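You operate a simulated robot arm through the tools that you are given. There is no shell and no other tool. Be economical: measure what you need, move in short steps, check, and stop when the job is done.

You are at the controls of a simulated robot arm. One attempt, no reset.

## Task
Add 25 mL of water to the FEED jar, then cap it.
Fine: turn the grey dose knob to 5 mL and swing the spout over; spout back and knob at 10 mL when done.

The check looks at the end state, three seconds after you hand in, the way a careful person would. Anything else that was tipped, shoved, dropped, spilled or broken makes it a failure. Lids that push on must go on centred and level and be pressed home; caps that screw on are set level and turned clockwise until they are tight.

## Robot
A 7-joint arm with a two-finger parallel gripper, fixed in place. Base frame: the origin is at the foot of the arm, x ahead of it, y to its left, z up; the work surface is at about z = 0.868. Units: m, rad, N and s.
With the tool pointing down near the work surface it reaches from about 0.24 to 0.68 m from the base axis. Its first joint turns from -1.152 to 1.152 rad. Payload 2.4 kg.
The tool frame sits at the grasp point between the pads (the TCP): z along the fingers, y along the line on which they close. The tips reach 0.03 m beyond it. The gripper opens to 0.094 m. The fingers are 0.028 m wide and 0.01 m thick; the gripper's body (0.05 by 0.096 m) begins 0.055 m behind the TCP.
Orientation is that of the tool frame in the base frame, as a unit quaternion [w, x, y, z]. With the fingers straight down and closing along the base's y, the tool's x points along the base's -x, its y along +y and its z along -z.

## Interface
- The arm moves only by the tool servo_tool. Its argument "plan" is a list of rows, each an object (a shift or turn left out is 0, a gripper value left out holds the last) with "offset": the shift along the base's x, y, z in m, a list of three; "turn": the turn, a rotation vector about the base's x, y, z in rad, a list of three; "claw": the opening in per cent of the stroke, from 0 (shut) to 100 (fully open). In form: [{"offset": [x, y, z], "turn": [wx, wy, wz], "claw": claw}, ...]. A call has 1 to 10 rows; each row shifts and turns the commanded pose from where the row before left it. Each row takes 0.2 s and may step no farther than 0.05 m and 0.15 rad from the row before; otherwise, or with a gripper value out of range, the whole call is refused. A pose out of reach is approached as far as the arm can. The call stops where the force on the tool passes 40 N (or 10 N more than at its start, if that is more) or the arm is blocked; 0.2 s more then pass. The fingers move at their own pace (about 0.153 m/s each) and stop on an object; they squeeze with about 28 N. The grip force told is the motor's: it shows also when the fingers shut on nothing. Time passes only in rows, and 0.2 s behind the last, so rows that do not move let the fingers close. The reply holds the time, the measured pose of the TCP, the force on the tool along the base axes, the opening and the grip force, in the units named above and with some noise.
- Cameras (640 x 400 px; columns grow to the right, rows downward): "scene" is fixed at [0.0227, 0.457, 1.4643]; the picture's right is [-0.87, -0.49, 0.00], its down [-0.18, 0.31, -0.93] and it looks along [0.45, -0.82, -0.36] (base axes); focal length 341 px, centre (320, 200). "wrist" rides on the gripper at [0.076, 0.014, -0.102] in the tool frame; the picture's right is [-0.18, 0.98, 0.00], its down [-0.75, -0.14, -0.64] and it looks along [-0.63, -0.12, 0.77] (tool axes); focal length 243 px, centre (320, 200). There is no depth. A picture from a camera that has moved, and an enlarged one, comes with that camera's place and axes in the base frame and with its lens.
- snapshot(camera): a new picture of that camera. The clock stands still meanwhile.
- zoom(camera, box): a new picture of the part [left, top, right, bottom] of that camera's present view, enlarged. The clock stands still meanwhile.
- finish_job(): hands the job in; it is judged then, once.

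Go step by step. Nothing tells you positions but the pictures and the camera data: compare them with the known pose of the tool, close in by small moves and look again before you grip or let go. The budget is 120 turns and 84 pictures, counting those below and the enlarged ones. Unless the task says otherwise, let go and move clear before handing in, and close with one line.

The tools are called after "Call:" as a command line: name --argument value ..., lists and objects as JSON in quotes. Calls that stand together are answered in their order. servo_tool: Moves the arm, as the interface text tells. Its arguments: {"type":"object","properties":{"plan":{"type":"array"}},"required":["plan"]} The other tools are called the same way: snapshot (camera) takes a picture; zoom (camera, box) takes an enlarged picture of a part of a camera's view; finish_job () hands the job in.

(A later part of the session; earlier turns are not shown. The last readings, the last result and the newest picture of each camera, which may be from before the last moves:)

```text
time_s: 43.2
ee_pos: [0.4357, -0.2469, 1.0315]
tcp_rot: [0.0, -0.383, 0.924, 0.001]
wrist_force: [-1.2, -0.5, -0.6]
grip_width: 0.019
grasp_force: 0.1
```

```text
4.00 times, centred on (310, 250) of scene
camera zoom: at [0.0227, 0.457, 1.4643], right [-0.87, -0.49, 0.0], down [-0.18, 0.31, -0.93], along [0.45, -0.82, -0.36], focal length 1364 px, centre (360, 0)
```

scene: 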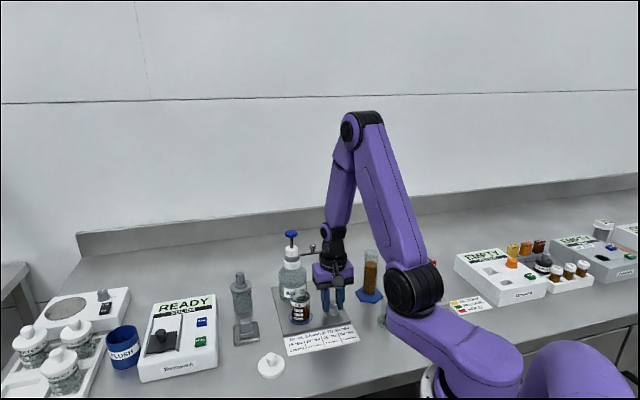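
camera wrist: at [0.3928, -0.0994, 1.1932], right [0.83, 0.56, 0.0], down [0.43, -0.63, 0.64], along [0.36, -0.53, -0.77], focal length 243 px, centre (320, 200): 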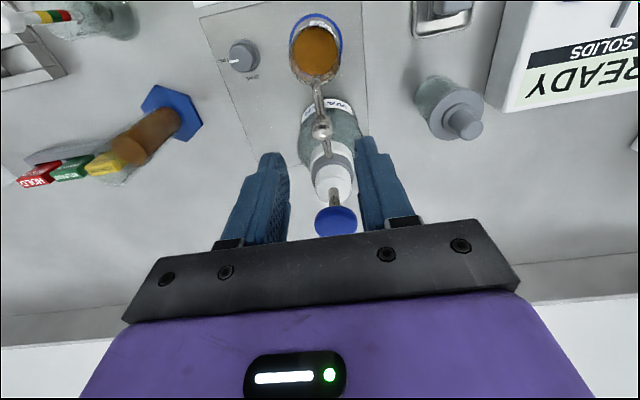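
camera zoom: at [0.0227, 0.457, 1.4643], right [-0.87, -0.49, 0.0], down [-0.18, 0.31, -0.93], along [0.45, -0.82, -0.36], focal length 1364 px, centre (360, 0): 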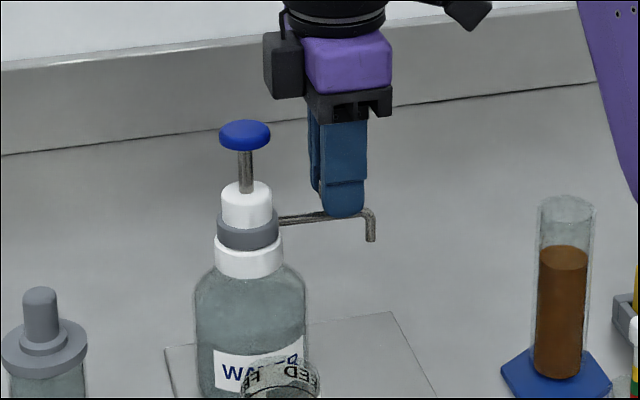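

The spout is back where it started, to about a pixel. I'll release, rise and check, then head to the knob with the wrist at -45°.

Call:
servo_tool --plan '[{"claw": 40}, {"claw": 40}, {"offset": [0, 0, 0.04]}, {"offset": [0, 0, 0.03]}, {"offset": [-0.028, 0.017, 0.02], "turn": [0, 0, -0.14]}, {"offset": [-0.028, 0.017, 0], "turn": [0, 0, -0.14]}, {"offset": [-0.03, 0.0182, 0], "turn": [0, 0, -0.14]}, {"turn": [0, 0, -0.14]}, {"turn": [0, 0, -0.14]}, {"turn": [0, 0, -0.14]}]'

Call:
servo_tool --plan '[{"turn": [0, 0, -0.14]}, {"turn": [0, 0, -0.14]}, {"turn": [0, 0, -0.14]}, {"turn": [0, 0, -0.14], "offset": [0, 0, -0.03]}, {"turn": [0, 0, -0.14], "offset": [0, 0, -0.03]}, {"turn": [0, 0, -0.0308], "offset": [0, 0, -0.02], "claw": 48}, {}]'

Call:
snapshot --camera "wrist"

Call:
zoom --camera "scene" --box '[260, 210, 360, 310]'

```text
time_s: 45.4
ee_pos: [0.3497, -0.1949, 1.1227]
tcp_rot: [-0.001, 0.029, 1.0, 0.0]
wrist_force: [-0.2, -0.7, 1.0]
grip_width: 0.0376
grasp_force: 0.0
```

```text
time_s: 47.0
ee_pos: [0.3491, -0.1951, 1.0406]
tcp_rot: [-0.001, 0.383, 0.924, 0.0]
wrist_force: [-0.5, 0.1, 0.3]
grip_width: 0.045
grasp_force: 0.1
```

```text
41 pictures are left
camera wrist: at [0.305, -0.1302, 1.1425], right [0.83, 0.56, 0.0], down [0.43, -0.63, 0.64], along [0.36, -0.53, -0.77], focal length 243 px, centre (320, 200)
```

wrist: 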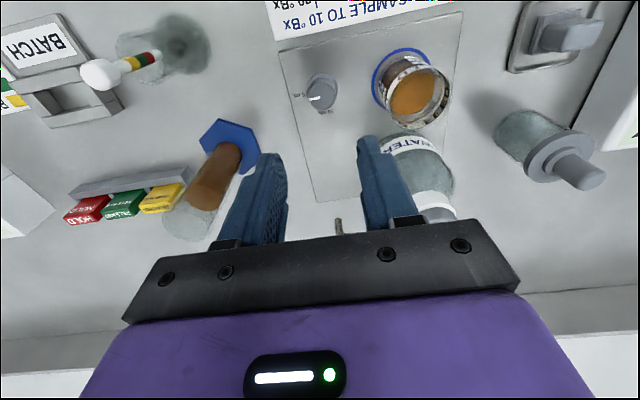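

```text
4.00 times, centred on (310, 260) of scene
camera zoom: at [0.0227, 0.457, 1.4643], right [-0.87, -0.49, 0.0], down [-0.18, 0.31, -0.93], along [0.45, -0.82, -0.36], focal length 1364 px, centre (360, -40)
```

zoom: 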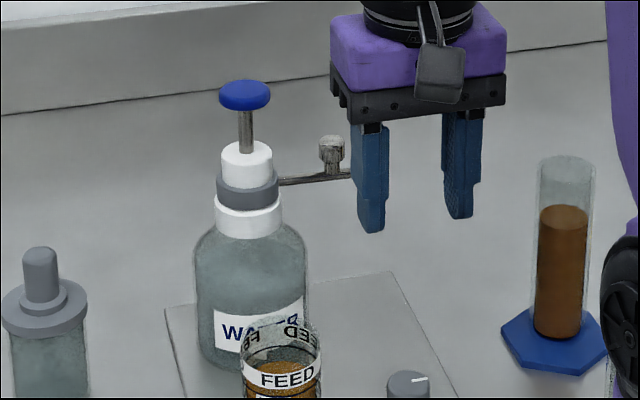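

The spout is back and the knob is between the fingers. I'll descend, grip and turn back counter-clockwise to 10 mL.

Call:
servo_tool --plan '[{"offset": [0, 0.001, -0.04]}, {"offset": [0, 0, -0.04]}, {"offset": [0, 0, -0.03]}, {"offset": [0, 0, -0.015]}, {"offset": [0, 0, -0.006]}, {"claw": 0}, {"claw": 0}, {"claw": 0}]'

Call:
servo_tool --plan '[{"turn": [0, 0, 0.13]}, {"turn": [0, 0, 0.13]}, {"turn": [0, 0, 0.13]}, {"turn": [0, 0, 0.13]}, {"turn": [0, 0, 0.13]}, {"turn": [0, 0, 0.13]}]'

Call:
servo_tool --plan '[{"turn": [0, 0, 0.13]}, {"turn": [0, 0, 0.13]}, {"turn": [0, 0, 0.13]}, {"turn": [0, 0, 0.13]}, {"turn": [0, 0, 0.13]}, {"turn": [0, 0, 0.1408]}, {}]'

Call:
servo_tool --plan '[{"claw": 48}, {"claw": 48}, {"offset": [0, 0, 0.04]}, {"offset": [0, 0, 0.04]}, {"offset": [0, 0, 0.045]}, {}]'

Call:
zoom --camera "wrist" --box '[270, 50, 370, 112]'

Call:
snapshot --camera "scene"

```text
time_s: 48.8
ee_pos: [0.3513, -0.1917, 0.9107]
tcp_rot: [0.0, 0.383, 0.924, 0.001]
wrist_force: [-3.2, -2.0, -3.2]
grip_width: 0.0269
grasp_force: 45.2
```

```text
time_s: 50.2
ee_pos: [0.3496, -0.1934, 0.9096]
tcp_rot: [-0.001, 0.001, 1.0, 0.0]
wrist_force: [-11.3, 2.9, 25.3]
grip_width: 0.0269
grasp_force: 45.0
```

```text
time_s: 51.8
ee_pos: [0.3499, -0.1939, 0.9104]
tcp_rot: [0.0, -0.383, 0.924, -0.001]
wrist_force: [-13.0, -18.3, 0.7]
grip_width: 0.0271
grasp_force: 44.8
```

```text
time_s: 53.2
ee_pos: [0.3496, -0.1931, 1.0384]
tcp_rot: [0.0, -0.382, 0.924, 0.001]
wrist_force: [1.0, 0.0, -0.2]
grip_width: 0.0451
grasp_force: 0.1
```

```text
6.40 times, centred on (320, 81) of wrist
camera zoom: at [0.2841, -0.2363, 1.1388], right [-0.56, 0.83, 0.0], down [0.63, 0.43, 0.64], along [0.53, 0.36, -0.77], focal length 1553 px, centre (320, 962)
```

zoom: 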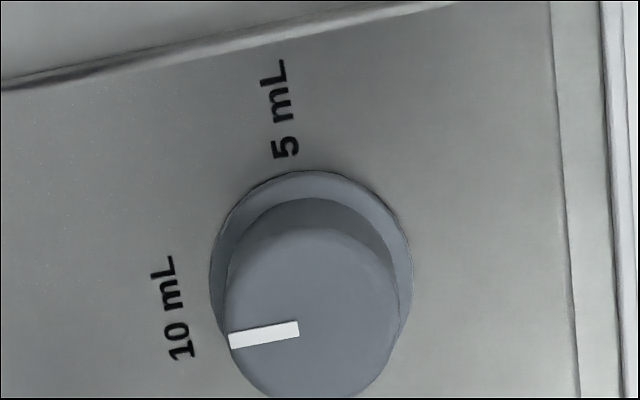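

```text
38 pictures are left
```

scene: 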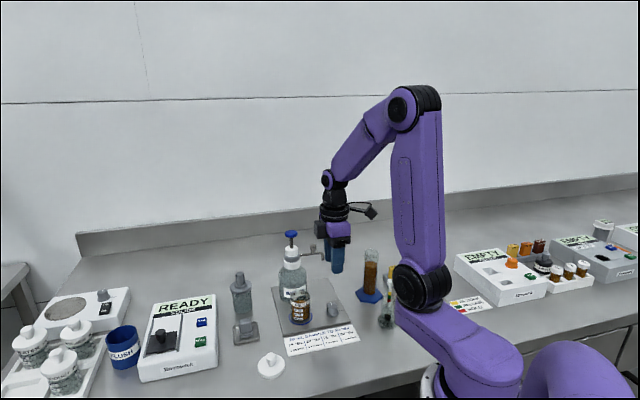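

The knob is back on 10 mL. Now the lid: I'll rise, travel over it at about (0.385, 0.017) with the wrist at -45°, and look.

Call:
servo_tool --plan '[{"offset": [0, 0, 0.05], "turn": [0, 0, -0.14]}, {"offset": [0, 0, 0.04], "turn": [0, 0, -0.14]}, {"offset": [0.005, 0.03, 0], "turn": [0, 0, -0.14]}, {"offset": [0.005, 0.03, 0], "turn": [0, 0, -0.14]}, {"offset": [0.005, 0.03, 0], "turn": [0, 0, -0.14]}, {"offset": [0.005, 0.03, 0], "turn": [0, 0, -0.14]}, {"offset": [0.005, 0.03, 0], "turn": [0, 0, -0.14]}, {"offset": [0.005, 0.03, 0], "turn": [0, 0, -0.14]}, {"offset": [0.005, 0.03, 0], "turn": [0, 0, -0.14]}, {"turn": [0, 0, -0.14]}]'

Call:
servo_tool --plan '[{"offset": [0, 0, -0.03], "turn": [0, 0, -0.14]}, {"offset": [0, 0, -0.03], "turn": [0, 0, -0.0308]}, {"offset": [0, 0, -0.02]}, {}]'

Call:
snapshot --camera "wrist"

Call:
zoom --camera "scene" --box '[210, 280, 330, 390]'

```text
time_s: 55.4
ee_pos: [0.3869, 0.0162, 1.1242]
tcp_rot: [0.0, 0.303, 0.953, 0.001]
wrist_force: [0.4, 0.0, -0.3]
grip_width: 0.0451
grasp_force: 0.1
```

```text
time_s: 56.4
ee_pos: [0.3853, 0.0159, 1.0448]
tcp_rot: [0.001, 0.383, 0.924, -0.001]
wrist_force: [0.0, -0.8, -0.5]
grip_width: 0.0449
grasp_force: 0.1
```

```text
37 pictures are left
camera wrist: at [0.3412, 0.0804, 1.1467], right [0.83, 0.56, 0.0], down [0.43, -0.63, 0.64], along [0.36, -0.53, -0.77], focal length 243 px, centre (320, 200)
```

wrist: 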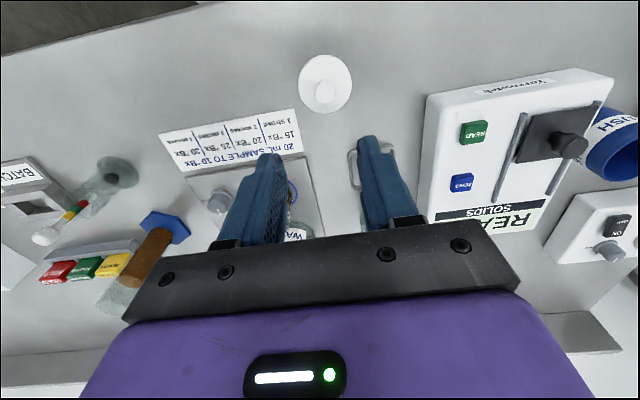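

```text
3.64 times, centred on (270, 335) of scene
camera zoom: at [0.0227, 0.457, 1.4643], right [-0.87, -0.49, 0.0], down [-0.18, 0.31, -0.93], along [0.45, -0.82, -0.36], focal length 1240 px, centre (502, -291)
```

zoom: 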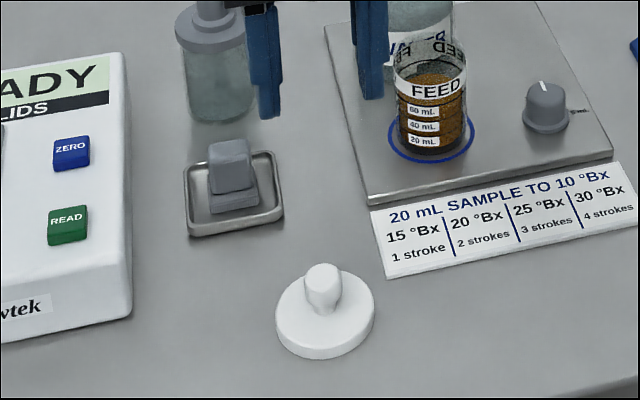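

Call:
zoom --camera "wrist" --box '[280, 45, 370, 125]'

Call:
zoom --camera "scene" --box '[250, 345, 295, 385]'

```text
5.00 times, centred on (325, 85) of wrist
camera zoom: at [0.3412, 0.0804, 1.1467], right [0.83, 0.56, 0.0], down [0.43, -0.63, 0.64], along [0.36, -0.53, -0.77], focal length 1213 px, centre (295, 775)
```

zoom: 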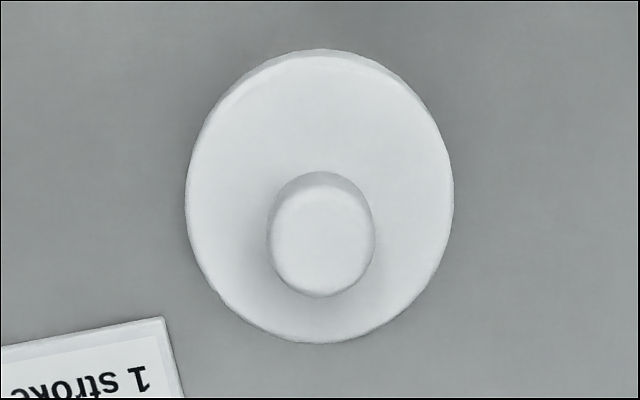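

```text
10.00 times, centred on (272, 365) of scene
camera zoom: at [0.0227, 0.457, 1.4643], right [-0.87, -0.49, 0.0], down [-0.18, 0.31, -0.93], along [0.45, -0.82, -0.36], focal length 3410 px, centre (795, -1450)
```

zoom: 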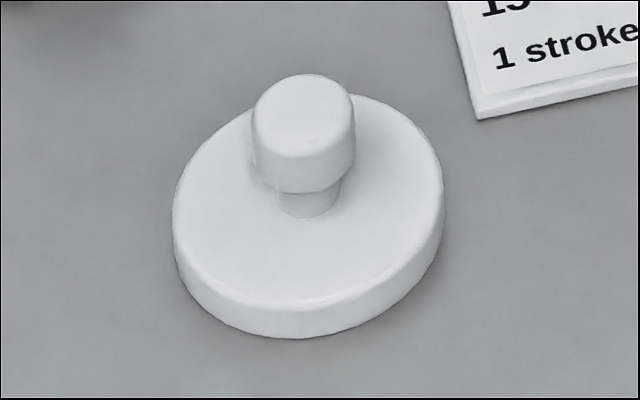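

The lid has a round head about 21 mm wide, centred near (0.3865, 0.024) with its top near z 0.905. I'll centre over it, lower partway and check.

Call:
servo_tool --plan '[{"offset": [0.0012, 0.0079, -0.03]}, {"offset": [0, 0, -0.03]}, {"offset": [0, 0, -0.025]}, {}]'

Call:
snapshot --camera "wrist"

Call:
zoom --camera "scene" --box '[230, 310, 310, 390]'

```text
time_s: 57.4
ee_pos: [0.3877, 0.0249, 0.96]
tcp_rot: [-0.001, 0.382, 0.924, 0.0]
wrist_force: [0.3, -0.7, 0.2]
grip_width: 0.0453
grasp_force: 0.0
```

```text
33 pictures are left
camera wrist: at [0.3436, 0.089, 1.0614], right [0.82, 0.57, 0.0], down [0.43, -0.63, 0.64], along [0.36, -0.53, -0.77], focal length 243 px, centre (320, 200)
```

wrist: 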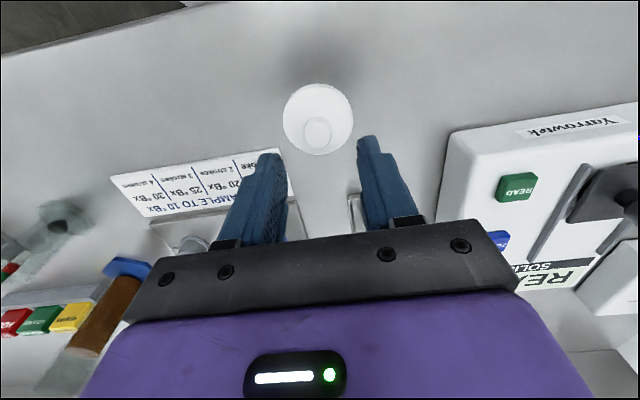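

```text
5.00 times, centred on (270, 350) of scene
camera zoom: at [0.0227, 0.457, 1.4643], right [-0.87, -0.49, 0.0], down [-0.18, 0.31, -0.93], along [0.45, -0.82, -0.36], focal length 1705 px, centre (570, -550)
```

zoom: 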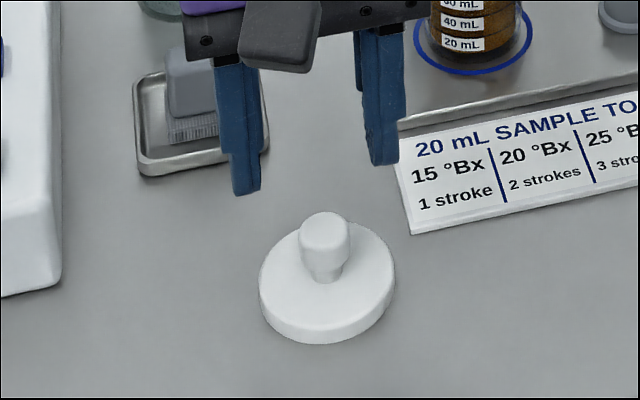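

The horizontal alignment looks right. I'll enlarge once to check the depth direction.

Call:
zoom --camera "wrist" --box '[270, 75, 370, 165]'

```text
4.44 times, centred on (320, 120) of wrist
camera zoom: at [0.3436, 0.089, 1.0614], right [0.82, 0.57, 0.0], down [0.43, -0.63, 0.64], along [0.36, -0.53, -0.77], focal length 1078 px, centre (320, 556)
```

zoom: 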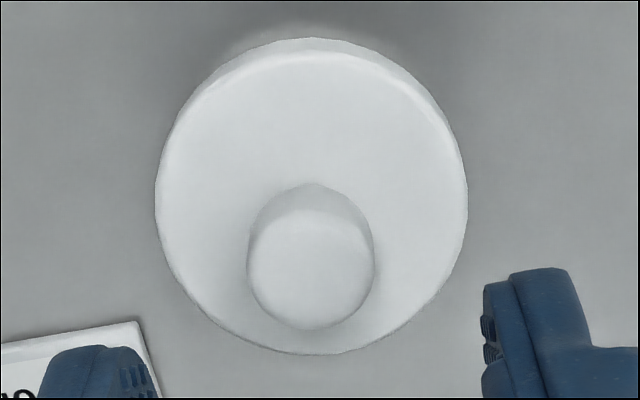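

The lid centre is about 2–3 mm further along (-x, +y). I'll correct, descend and grip the head.

Call:
servo_tool --plan '[{"offset": [-0.0022, 0.0018, -0.02]}, {"offset": [0, 0, -0.018]}, {"offset": [0, 0, -0.01]}, {}]'

Call:
servo_tool --plan '[{"claw": 0}, {"claw": 0}, {"claw": 0}]'

Call:
servo_tool --plan '[{"offset": [0, 0, 0.02]}, {"offset": [0, 0, 0.03]}, {"offset": [0, 0, 0.04]}, {}]'

Call:
zoom --camera "scene" --box '[230, 290, 320, 380]'

Call:
zoom --camera "wrist" --box '[250, 80, 390, 220]'

```text
time_s: 58.4
ee_pos: [0.3847, 0.0253, 0.9113]
tcp_rot: [0.0, 0.382, 0.924, 0.0]
wrist_force: [0.0, 0.8, 0.2]
grip_width: 0.0454
grasp_force: 0.1
```

```text
time_s: 59.2
ee_pos: [0.385, 0.0262, 0.9123]
tcp_rot: [0.0, 0.383, 0.924, -0.001]
wrist_force: [0.2, 0.1, 0.7]
grip_width: 0.0172
grasp_force: 27.2
```

```text
time_s: 60.2
ee_pos: [0.3853, 0.0264, 1.0041]
tcp_rot: [0.0, 0.383, 0.924, 0.0]
wrist_force: [-0.1, -0.1, 0.1]
grip_width: 0.0172
grasp_force: 27.9
```

```text
4.44 times, centred on (275, 335) of scene
camera zoom: at [0.0227, 0.457, 1.4643], right [-0.87, -0.49, 0.0], down [-0.18, 0.31, -0.93], along [0.45, -0.82, -0.36], focal length 1515 px, centre (520, -400)
```

zoom: 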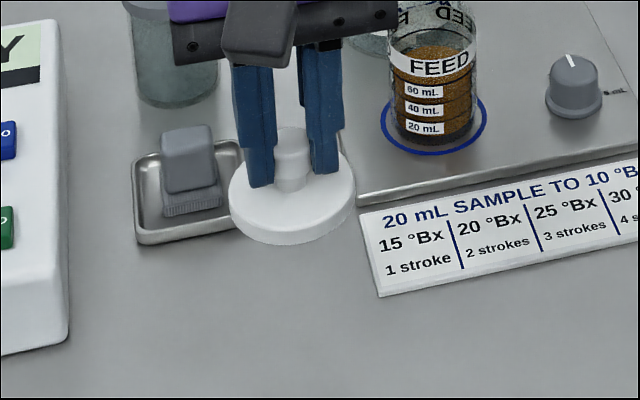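

```text
2.86 times, centred on (320, 150) of wrist
camera zoom: at [0.3397, 0.0911, 1.1046], right [0.82, 0.57, 0.0], down [0.43, -0.63, 0.64], along [0.36, -0.53, -0.77], focal length 693 px, centre (320, 343)
```

zoom: 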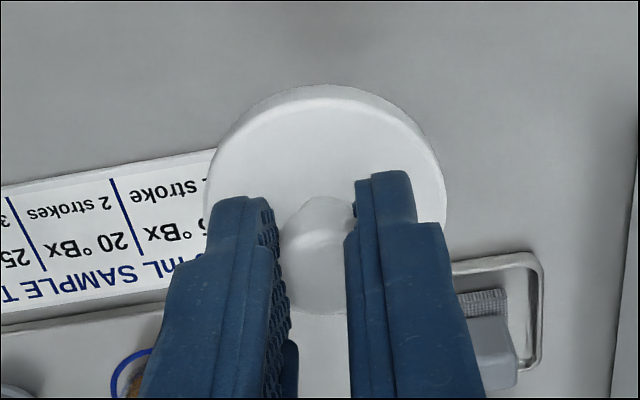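

The lid is held level, with its centre within about 2 mm of the tool axis. I'll carry it over to the jar at a safe height.

Call:
servo_tool --plan '[{"offset": [0, 0, 0.03]}, {"offset": [0.0056, -0.0327, 0]}, {"offset": [0.0056, -0.0327, 0]}, {"offset": [0.0056, -0.0327, 0]}, {"offset": [0.0057, -0.0326, 0]}, {"offset": [0.0057, -0.0326, 0]}, {}]'

Call:
zoom --camera "scene" --box '[260, 220, 350, 320]'

Call:
zoom --camera "wrist" --box '[240, 40, 400, 200]'

```text
time_s: 61.8
ee_pos: [0.4119, -0.1374, 1.032]
tcp_rot: [0.0, 0.382, 0.924, 0.0]
wrist_force: [-0.3, 0.0, 0.5]
grip_width: 0.0173
grasp_force: 27.8
```

```text
4.00 times, centred on (305, 270) of scene
camera zoom: at [0.0227, 0.4569, 1.4643], right [-0.87, -0.49, 0.0], down [-0.18, 0.31, -0.93], along [0.45, -0.82, -0.36], focal length 1364 px, centre (380, -80)
```

zoom: 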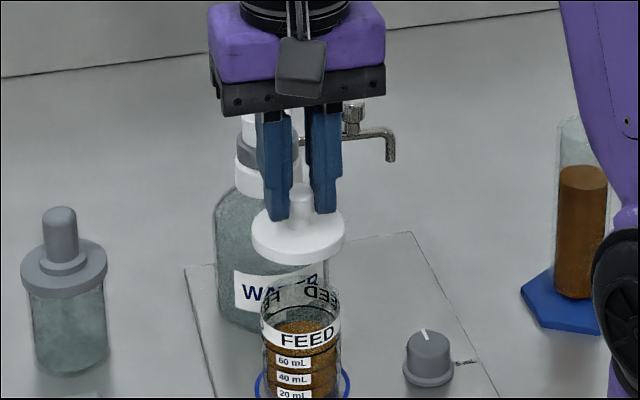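

```text
2.50 times, centred on (320, 120) of wrist
camera zoom: at [0.3668, -0.0724, 1.1333], right [0.82, 0.57, 0.0], down [0.43, -0.63, 0.64], along [0.36, -0.53, -0.77], focal length 606 px, centre (320, 400)
```

zoom: 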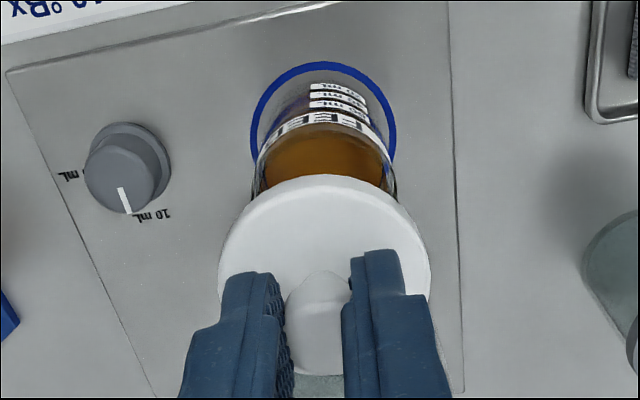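

Side to side, the lid and jar line up within a millimetre. To check the other horizontal direction, I'll rise slightly and turn the wrist a quarter turn so the camera sees the pair from the side.

Call:
servo_tool --plan '[{"offset": [0, 0, 0.01], "turn": [0, 0, 0.14]}, {"turn": [0, 0, 0.14]}, {"turn": [0, 0, 0.14]}, {"turn": [0, 0, 0.14]}, {"turn": [0, 0, 0.14]}, {"turn": [0, 0, 0.14]}, {"turn": [0, 0, 0.14]}, {"turn": [0, 0, 0.14]}, {"turn": [0, 0, 0.14]}, {"turn": [0, 0, 0.14]}]'

Call:
servo_tool --plan '[{"turn": [0, 0, 0.14]}, {"turn": [0, 0, 0.0308]}, {}]'

Call:
zoom --camera "wrist" --box '[240, 40, 400, 200]'

Call:
zoom --camera "scene" --box '[260, 220, 350, 320]'

```text
time_s: 64.0
ee_pos: [0.4127, -0.1361, 1.041]
tcp_rot: [-0.001, -0.304, 0.953, 0.0]
wrist_force: [-0.6, -1.0, -0.4]
grip_width: 0.0171
grasp_force: 27.4
```

```text
time_s: 64.8
ee_pos: [0.4132, -0.1365, 1.0423]
tcp_rot: [0.0, -0.384, 0.923, 0.0]
wrist_force: [0.1, 0.3, -0.3]
grip_width: 0.0171
grasp_force: 27.9
```

```text
2.50 times, centred on (320, 120) of wrist
camera zoom: at [0.3478, -0.1802, 1.1436], right [-0.57, 0.82, 0.0], down [0.63, 0.43, 0.64], along [0.53, 0.36, -0.77], focal length 606 px, centre (320, 400)
```

zoom: 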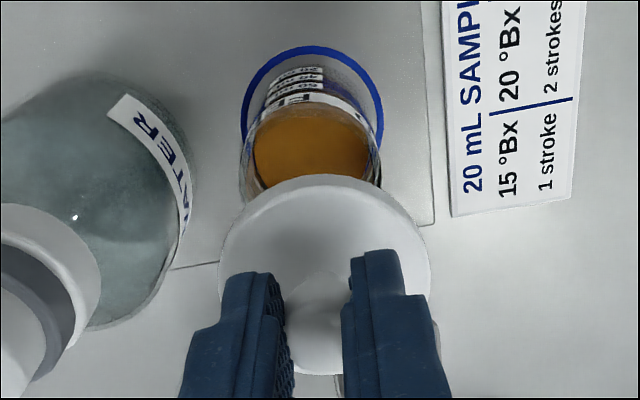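

```text
4.00 times, centred on (305, 270) of scene
camera zoom: at [0.0227, 0.457, 1.4643], right [-0.87, -0.49, 0.0], down [-0.18, 0.31, -0.93], along [0.45, -0.82, -0.36], focal length 1364 px, centre (380, -80)
```

zoom: 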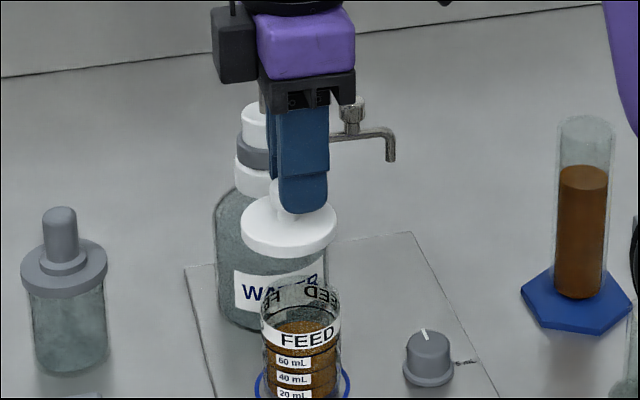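

The jar sits about 3 mm off the tool axis in one direction, and the lid also seems offset in the grip, so I'm measuring that with a high zoom.

Call:
zoom --camera "scene" --box '[310, 262, 352, 288]'

Call:
zoom --camera "scene" --box '[312, 262, 354, 320]'

```text
15.24 times, centred on (331, 275) of scene
camera zoom: at [0.0227, 0.457, 1.4643], right [-0.87, -0.49, 0.0], down [-0.18, 0.31, -0.93], along [0.45, -0.82, -0.36], focal length 5196 px, centre (152, -943)
```

zoom: 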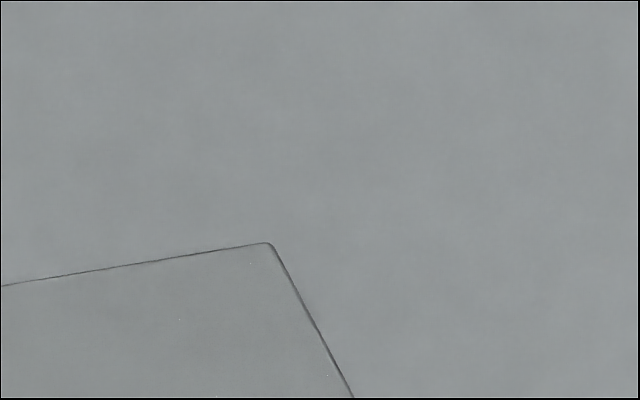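

```text
6.90 times, centred on (333, 291) of scene
camera zoom: at [0.0227, 0.457, 1.4643], right [-0.87, -0.49, 0.0], down [-0.18, 0.31, -0.93], along [0.45, -0.82, -0.36], focal length 2352 px, centre (230, -428)
```

zoom: 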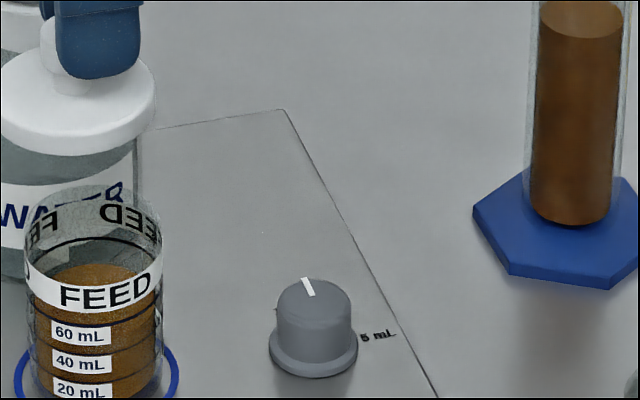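

Wrong box; the lid and jar are further left in the frame.

Call:
zoom --camera "scene" --box '[275, 262, 335, 302]'

```text
10.00 times, centred on (305, 282) of scene
camera zoom: at [0.0227, 0.457, 1.4643], right [-0.87, -0.49, 0.0], down [-0.18, 0.31, -0.93], along [0.45, -0.82, -0.36], focal length 3410 px, centre (470, -620)
```

zoom: 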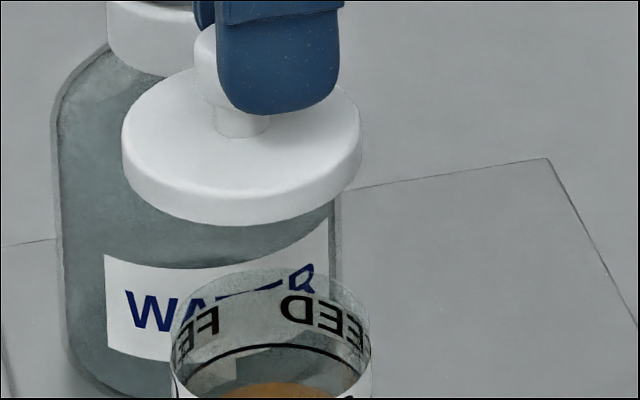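

The zoom settles it. In this orientation the wrist image gives one axis and the scene image the other: the lid is about 6.6 mm and 4.2 mm off the jar in those two directions. I'll correct both and lower to just above the rim.

Call:
servo_tool --plan '[{"offset": [-0.003, -0.0072, 0]}, {"offset": [0, 0, -0.02]}, {"offset": [0, 0, -0.015]}, {}]'

Call:
zoom --camera "wrist" --box '[240, 40, 400, 200]'

Call:
zoom --camera "scene" --box '[275, 265, 335, 305]'

```text
time_s: 65.8
ee_pos: [0.4093, -0.1448, 1.008]
tcp_rot: [0.0, -0.383, 0.924, -0.001]
wrist_force: [-0.1, 0.0, -0.8]
grip_width: 0.0172
grasp_force: 28.0
```

```text
2.50 times, centred on (320, 120) of wrist
camera zoom: at [0.3442, -0.1869, 1.109], right [-0.56, 0.83, 0.0], down [0.63, 0.43, 0.64], along [0.53, 0.36, -0.77], focal length 606 px, centre (320, 400)
```

zoom: 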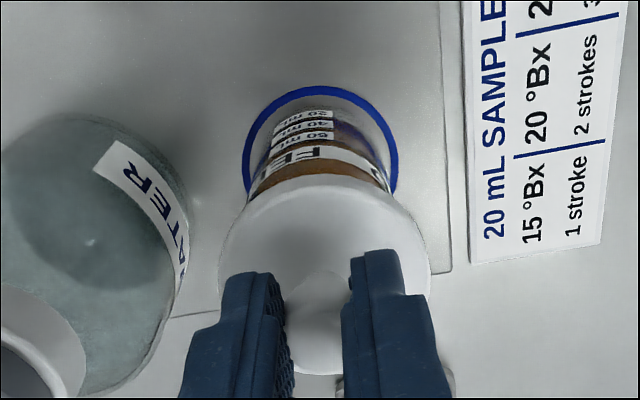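

```text
10.00 times, centred on (305, 285) of scene
camera zoom: at [0.0227, 0.457, 1.4643], right [-0.87, -0.49, 0.0], down [-0.18, 0.31, -0.93], along [0.45, -0.82, -0.36], focal length 3410 px, centre (470, -650)
```

zoom: 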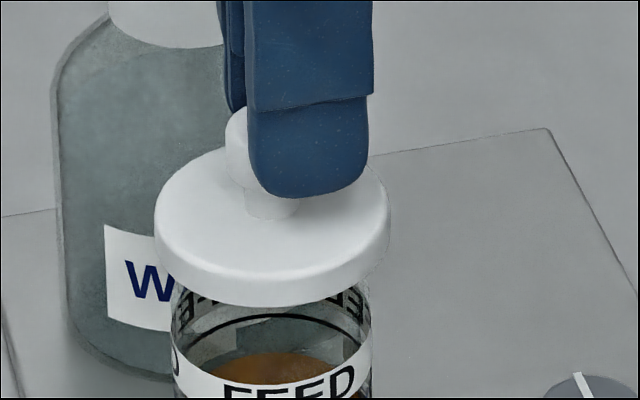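

The scene view shows the lid exactly over the jar, and the wrist view shows less than 1 mm to trim. I'll trim it and lower gently until contact.

Call:
servo_tool --plan '[{"offset": [0.0005, -0.0007, -0.004]}, {"offset": [0, 0, -0.004]}, {"offset": [0, 0, -0.004]}, {}]'

Call:
zoom --camera "scene" --box '[275, 270, 335, 310]'

```text
time_s: 66.8
ee_pos: [0.4093, -0.1442, 0.9953]
tcp_rot: [0.0, -0.382, 0.924, -0.001]
wrist_force: [0.4, 0.0, -0.7]
grip_width: 0.0169
grasp_force: 28.1
```

```text
10.00 times, centred on (305, 290) of scene
camera zoom: at [0.0227, 0.457, 1.4643], right [-0.87, -0.49, 0.0], down [-0.18, 0.31, -0.93], along [0.45, -0.82, -0.36], focal length 3410 px, centre (470, -700)
```

zoom: 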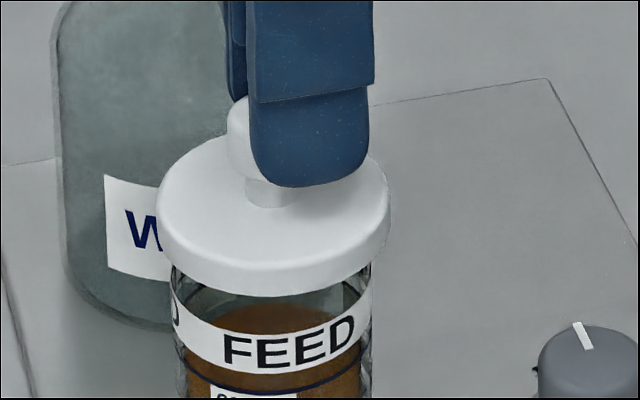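

The lid is close above the rim and still unloaded. I'm continuing down in 2 mm steps.

Call:
servo_tool --plan '[{"offset": [0, 0, -0.002]}, {"offset": [0, 0, -0.002]}, {"offset": [0, 0, -0.002]}, {}]'

Call:
servo_tool --plan '[{"offset": [0, 0, -0.002]}, {"offset": [0, 0, -0.002]}, {}]'

```text
time_s: 67.8
ee_pos: [0.4112, -0.1451, 0.9895]
tcp_rot: [0.0, -0.383, 0.924, -0.001]
wrist_force: [-0.6, -0.6, -0.5]
grip_width: 0.0169
grasp_force: 28.0
```

```text
time_s: 68.6
ee_pos: [0.4111, -0.1457, 0.9859]
tcp_rot: [0.001, -0.383, 0.924, -0.001]
wrist_force: [1.4, 1.7, 12.7]
grip_width: 0.0181
grasp_force: 28.2
```

Contact, with 13 N on the tool. I'll look before pressing.

Call:
zoom --camera "scene" --box '[275, 270, 335, 310]'

Call:
zoom --camera "wrist" --box '[240, 60, 400, 200]'

```text
10.00 times, centred on (305, 290) of scene
camera zoom: at [0.0226, 0.457, 1.4643], right [-0.87, -0.49, 0.0], down [-0.18, 0.31, -0.93], along [0.45, -0.82, -0.36], focal length 3410 px, centre (470, -700)
```

zoom: 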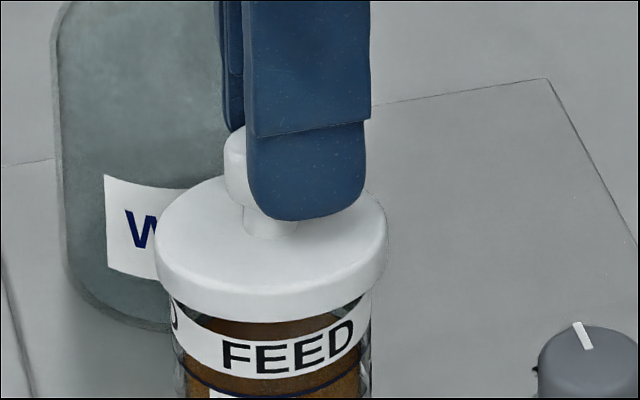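

```text
2.86 times, centred on (320, 130) of wrist
camera zoom: at [0.3459, -0.1882, 1.0867], right [-0.56, 0.83, 0.0], down [0.63, 0.43, 0.64], along [0.53, 0.36, -0.77], focal length 693 px, centre (320, 400)
```

zoom: 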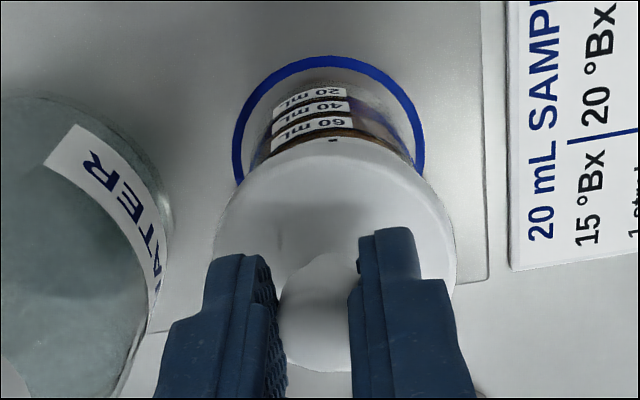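

The lid rests level and centred on the rim. I'll let go, rise and then press from above at the centre.

Call:
servo_tool --plan '[{"claw": 45}, {"claw": 45}, {"claw": 45}, {"offset": [0, 0, 0.03]}, {"offset": [0, 0, 0.04]}, {}]'

Call:
zoom --camera "scene" --box '[275, 270, 335, 310]'

Call:
zoom --camera "wrist" --box '[260, 40, 380, 160]'

```text
time_s: 70.0
ee_pos: [0.4109, -0.1448, 1.055]
tcp_rot: [0.0, -0.383, 0.924, 0.0]
wrist_force: [0.5, -0.4, -0.3]
grip_width: 0.0419
grasp_force: 0.0
```

```text
10.00 times, centred on (305, 290) of scene
camera zoom: at [0.0227, 0.457, 1.4643], right [-0.87, -0.49, 0.0], down [-0.18, 0.31, -0.93], along [0.45, -0.82, -0.36], focal length 3410 px, centre (470, -700)
```

zoom: 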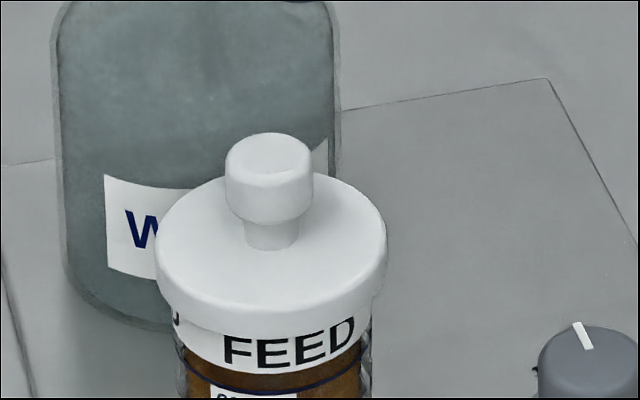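

```text
3.33 times, centred on (320, 100) of wrist
camera zoom: at [0.3455, -0.1874, 1.1569], right [-0.56, 0.83, 0.0], down [0.63, 0.43, 0.64], along [0.53, 0.36, -0.77], focal length 809 px, centre (320, 533)
```

zoom: 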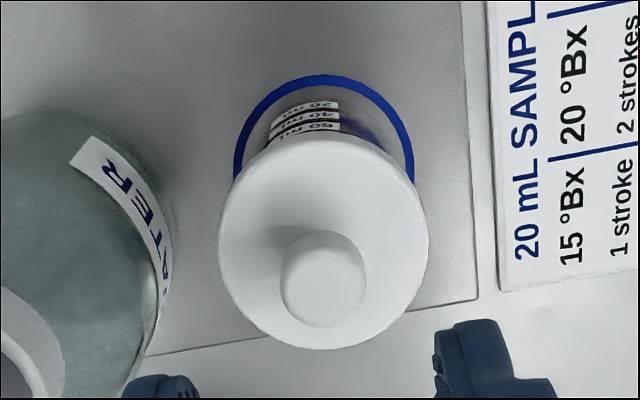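

The lid is centred and level on the jar. I'll shut the fingers and shift over the head's centre, about 8 mm across, then check before pressing.

Call:
servo_tool --plan '[{"offset": [0.0063, 0.005, 0], "claw": 0}, {}, {"offset": [0, 0, -0.02]}, {"offset": [0, 0, -0.015]}, {}]'

Call:
zoom --camera "scene" --box '[275, 260, 335, 300]'

Call:
zoom --camera "wrist" --box '[260, 80, 380, 200]'

```text
time_s: 71.2
ee_pos: [0.4154, -0.1404, 1.0198]
tcp_rot: [0.0, -0.383, 0.924, 0.0]
wrist_force: [0.5, -1.2, 0.1]
grip_width: 0.0
grasp_force: 28.1
```

```text
10.00 times, centred on (305, 280) of scene
camera zoom: at [0.0227, 0.457, 1.4643], right [-0.87, -0.49, 0.0], down [-0.18, 0.31, -0.93], along [0.45, -0.82, -0.36], focal length 3410 px, centre (470, -600)
```

zoom: 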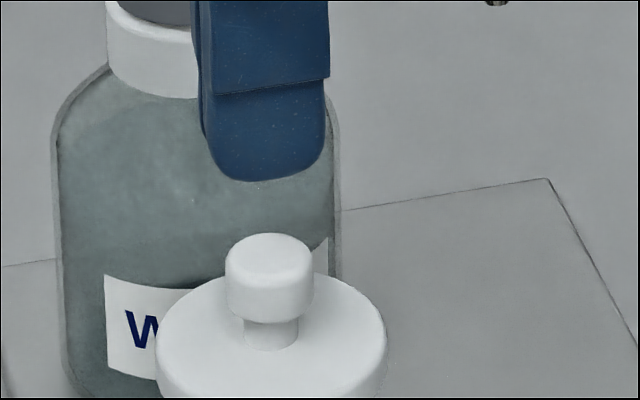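

```text
3.33 times, centred on (320, 140) of wrist
camera zoom: at [0.3514, -0.1836, 1.1211], right [-0.56, 0.83, 0.0], down [0.63, 0.43, 0.64], along [0.53, 0.36, -0.77], focal length 809 px, centre (320, 400)
```

zoom: 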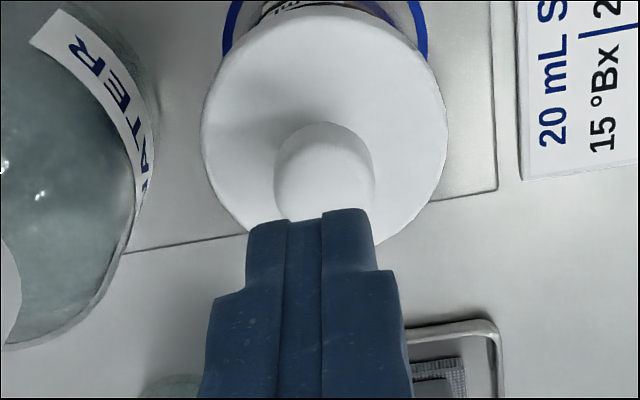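

The fingers are centred to 1 mm in the scene view. The wrist view suggests a 2 mm shift, so I'll apply it and press down slowly.

Call:
servo_tool --plan '[{"offset": [-0.0011, 0.0016, -0.004]}, {"offset": [0, 0, -0.003]}, {"offset": [0, 0, -0.003]}, {"offset": [0, 0, -0.003]}, {"offset": [0, 0, -0.002]}, {}]'

```text
time_s: 72.6
ee_pos: [0.415, -0.1391, 1.0041]
tcp_rot: [0.0, -0.384, 0.924, 0.0]
wrist_force: [0.7, 0.6, 0.3]
grip_width: 0.0003
grasp_force: 28.4
```

Call:
servo_tool --plan '[{"offset": [0, 0, -0.002]}, {"offset": [0, 0, -0.002]}, {"offset": [0, 0, -0.002]}, {}]'

```text
time_s: 73.6
ee_pos: [0.4156, -0.1379, 0.9988]
tcp_rot: [0.0, -0.382, 0.924, 0.0]
wrist_force: [-0.5, -0.5, 1.3]
grip_width: 0.0
grasp_force: 28.1
```

Call:
servo_tool --plan '[{"offset": [0, 0, -0.002]}, {"offset": [0, 0, -0.002]}, {"offset": [0, 0, -0.001]}, {}]'

Call:
zoom --camera "scene" --box '[275, 265, 335, 305]'

```text
time_s: 74.6
ee_pos: [0.4164, -0.1372, 0.9941]
tcp_rot: [0.0, -0.382, 0.924, 0.0]
wrist_force: [0.2, -0.8, 0.7]
grip_width: 0.0
grasp_force: 28.0
```

```text
10.00 times, centred on (305, 285) of scene
camera zoom: at [0.0227, 0.457, 1.4643], right [-0.87, -0.49, 0.0], down [-0.18, 0.31, -0.93], along [0.45, -0.82, -0.36], focal length 3410 px, centre (470, -650)
```

zoom: 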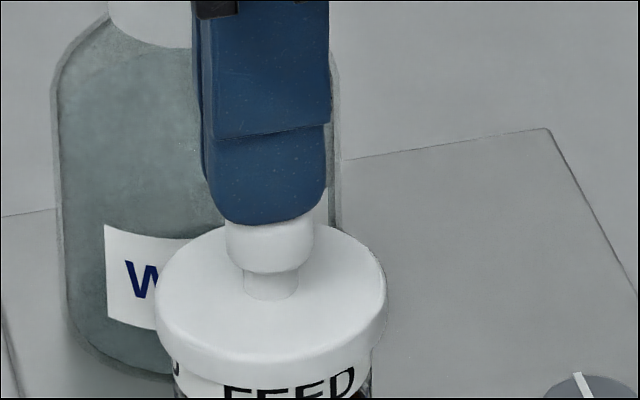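

The fingertips are just at the head's top. I'm pressing on.

Call:
servo_tool --plan '[{"offset": [0, 0, -0.0015]}, {"offset": [0, 0, -0.0015]}, {}]'

```text
time_s: 75.3
ee_pos: [0.4155, -0.1384, 0.9934]
tcp_rot: [0.003, -0.384, 0.924, -0.003]
wrist_force: [-3.6, -0.1, 12.0]
grip_width: 0.0
grasp_force: 28.1
stopped in row 3: the force on the tool passed its limit (the readings are from after the stop); the commanded pose is now the measured one
```

Contact: the force briefly passed the limit. I'll look at the lid.

Call:
zoom --camera "scene" --box '[275, 265, 335, 305]'

```text
10.00 times, centred on (305, 285) of scene
camera zoom: at [0.0224, 0.457, 1.4643], right [-0.87, -0.49, 0.0], down [-0.17, 0.31, -0.93], along [0.45, -0.82, -0.36], focal length 3410 px, centre (470, -650)
```

zoom: 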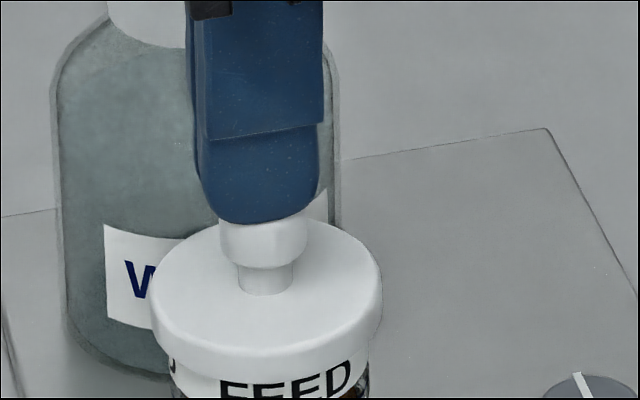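

The lid and jar appear about 1 mm over under load. I'll unload and inspect before pressing again.

Call:
servo_tool --plan '[{"offset": [0, 0, 0.015]}, {"offset": [0, 0, 0.015]}, {}]'

Call:
zoom --camera "scene" --box '[275, 270, 335, 310]'

Call:
zoom --camera "wrist" --box '[250, 40, 390, 200]'

```text
time_s: 76.1
ee_pos: [0.4168, -0.1384, 1.0229]
tcp_rot: [0.002, -0.383, 0.924, -0.001]
wrist_force: [0.3, 0.6, -0.5]
grip_width: 0.0002
grasp_force: 28.2
```

```text
10.00 times, centred on (305, 290) of scene
camera zoom: at [0.0227, 0.457, 1.4643], right [-0.87, -0.49, 0.0], down [-0.18, 0.31, -0.93], along [0.45, -0.82, -0.36], focal length 3410 px, centre (470, -700)
```

zoom: 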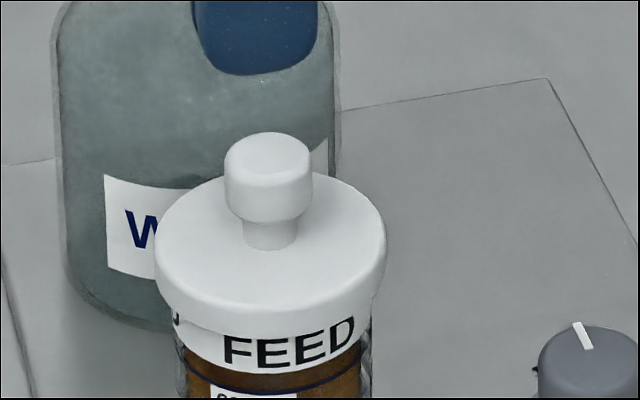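

```text
2.50 times, centred on (320, 120) of wrist
camera zoom: at [0.3514, -0.1808, 1.124], right [-0.57, 0.82, 0.0], down [0.63, 0.43, 0.64], along [0.53, 0.36, -0.76], focal length 606 px, centre (320, 400)
```

zoom: 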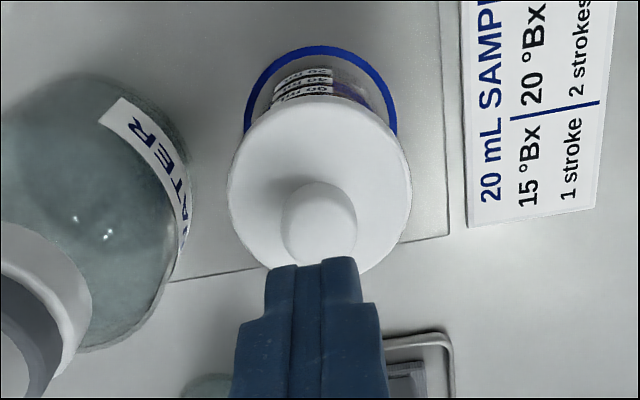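

The lid hasn't moved and stays level, but it may not be fully home. I'll compare it with the capped jars on the left as a reference.

Call:
zoom --camera "scene" --box '[5, 310, 105, 398]'

```text
4.55 times, centred on (55, 354) of scene
camera zoom: at [0.0227, 0.457, 1.4643], right [-0.87, -0.49, 0.0], down [-0.18, 0.31, -0.93], along [0.45, -0.82, -0.36], focal length 1550 px, centre (1524, -500)
```

zoom: 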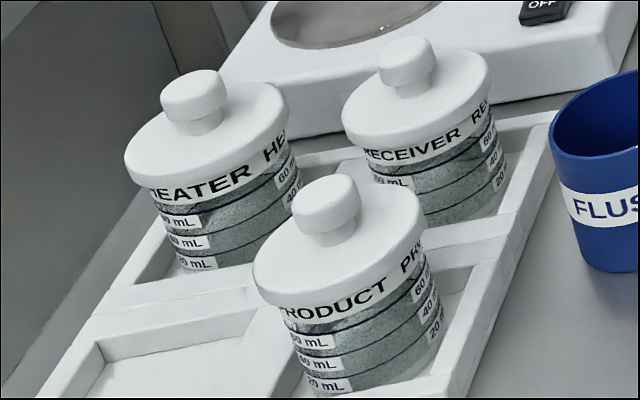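

The capped reference jars show almost no gap above the lettering, while ours has a hair more, so it needs a firmer press. I'll recentre 3 mm and press again in fine steps.

Call:
servo_tool --plan '[{"offset": [-0.0032, -0.0007, -0.01]}, {"offset": [0, 0, -0.01]}, {"offset": [0, 0, -0.006]}, {"offset": [0, 0, -0.001]}, {"offset": [0, 0, -0.001]}, {"offset": [0, 0, -0.001]}, {}]'

Call:
servo_tool --plan '[{"offset": [0, 0, -0.001]}, {"offset": [0, 0, -0.0005]}, {}]'

```text
time_s: 77.7
ee_pos: [0.4136, -0.1381, 0.9935]
tcp_rot: [0.002, -0.383, 0.924, -0.002]
wrist_force: [1.0, 0.6, 1.9]
grip_width: 0.0
grasp_force: 27.9
```

```text
time_s: 78.5
ee_pos: [0.4135, -0.139, 0.9937]
tcp_rot: [0.003, -0.383, 0.924, -0.002]
wrist_force: [-3.0, -1.7, 21.2]
grip_width: 0.0001
grasp_force: 27.6
```

21 N now. I'm raising the force in half-millimetre steps.

Call:
servo_tool --plan '[{"offset": [0, 0, -0.0005]}, {"offset": [0, 0, -0.0005]}, {}]'

Call:
servo_tool --plan '[{"offset": [0, 0, -0.0005]}, {}]'

```text
time_s: 79.1
ee_pos: [0.4138, -0.1387, 0.9936]
tcp_rot: [0.004, -0.383, 0.924, -0.003]
wrist_force: [-2.2, 0.6, 13.6]
grip_width: 0.0001
grasp_force: 27.9
stopped in row 3: the force on the tool passed its limit (the readings are from after the stop); the commanded pose is now the measured one
```

```text
time_s: 79.7
ee_pos: [0.4141, -0.139, 0.9932]
tcp_rot: [0.004, -0.383, 0.924, -0.003]
wrist_force: [-5.0, 0.4, 23.9]
grip_width: 0.0
grasp_force: 27.8
```

The tool exceeded 40 N with no further travel. I'll compare the gap between lid edge and lettering closely on our jar and on a reference jar.

Call:
zoom --camera "scene" --box '[285, 285, 317, 309]'

Call:
zoom --camera "scene" --box '[55, 340, 103, 376]'

```text
16.00 times, centred on (301, 297) of scene
camera zoom: at [0.0222, 0.4571, 1.4642], right [-0.87, -0.49, 0.0], down [-0.17, 0.31, -0.93], along [0.45, -0.82, -0.36], focal length 5456 px, centre (624, -1352)
```

zoom: 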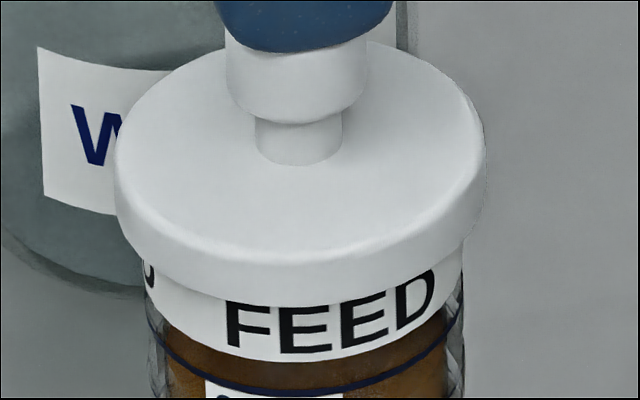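

```text
11.11 times, centred on (79, 358) of scene
camera zoom: at [0.0222, 0.4571, 1.4642], right [-0.87, -0.49, 0.0], down [-0.17, 0.31, -0.93], along [0.45, -0.82, -0.36], focal length 3789 px, centre (2998, -1556)
```

zoom: 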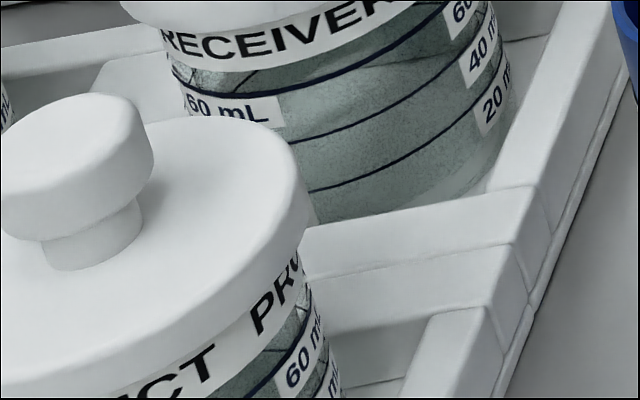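

Our lid edge is now at least as close to the lettering as on the capped reference jars, with equal gaps left and right, so it is home and level. I'll retract and take a final look.

Call:
servo_tool --plan '[{"offset": [0, 0, 0.03]}, {"offset": [0, 0, 0.05]}, {"offset": [0, 0, 0.05]}, {"offset": [0, 0, 0.05]}, {"offset": [-0.03, 0.03, 0.03]}, {}]'

Call:
snapshot --camera "scene"

Call:
zoom --camera "scene" --box '[260, 220, 370, 330]'

Call:
zoom --camera "scene" --box '[285, 275, 325, 305]'

```text
refused: row 5 steps farther than a row can; nothing moved
```

```text
5 pictures are left
```

scene: 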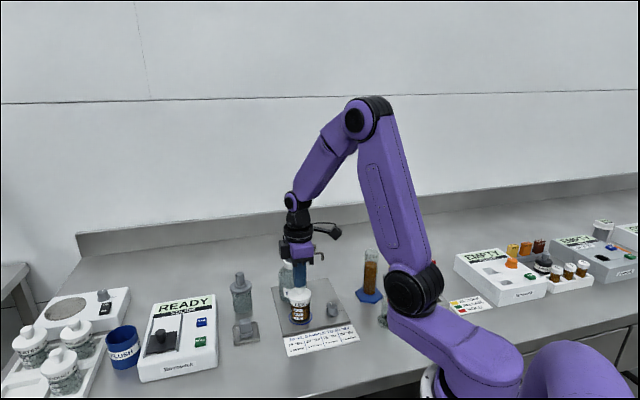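

```text
3.64 times, centred on (315, 275) of scene
camera zoom: at [0.0222, 0.4571, 1.4642], right [-0.87, -0.49, 0.0], down [-0.17, 0.31, -0.93], along [0.45, -0.82, -0.36], focal length 1240 px, centre (338, -73)
```

zoom: 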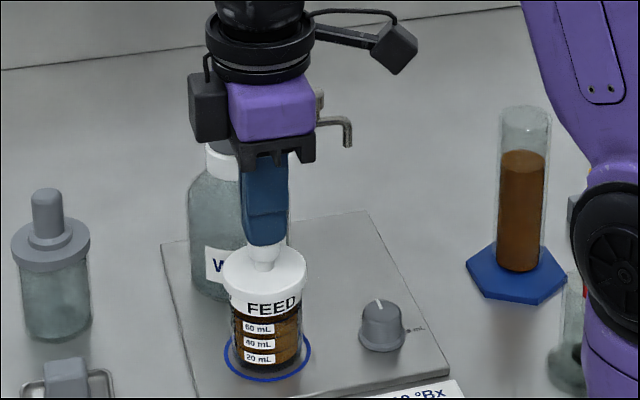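

```text
13.33 times, centred on (305, 290) of scene
camera zoom: at [0.0222, 0.4571, 1.4642], right [-0.87, -0.49, 0.0], down [-0.17, 0.31, -0.93], along [0.45, -0.82, -0.36], focal length 4546 px, centre (520, -1000)
```

zoom: 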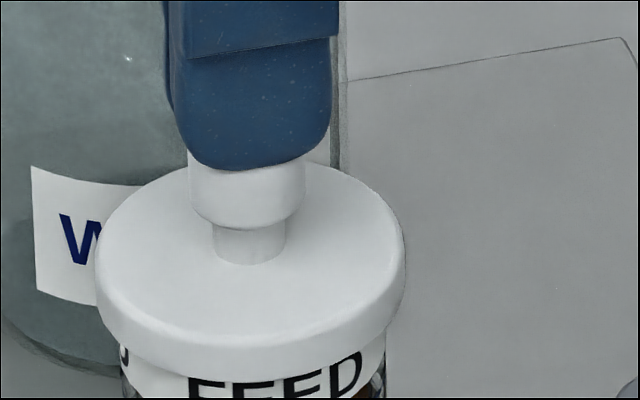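

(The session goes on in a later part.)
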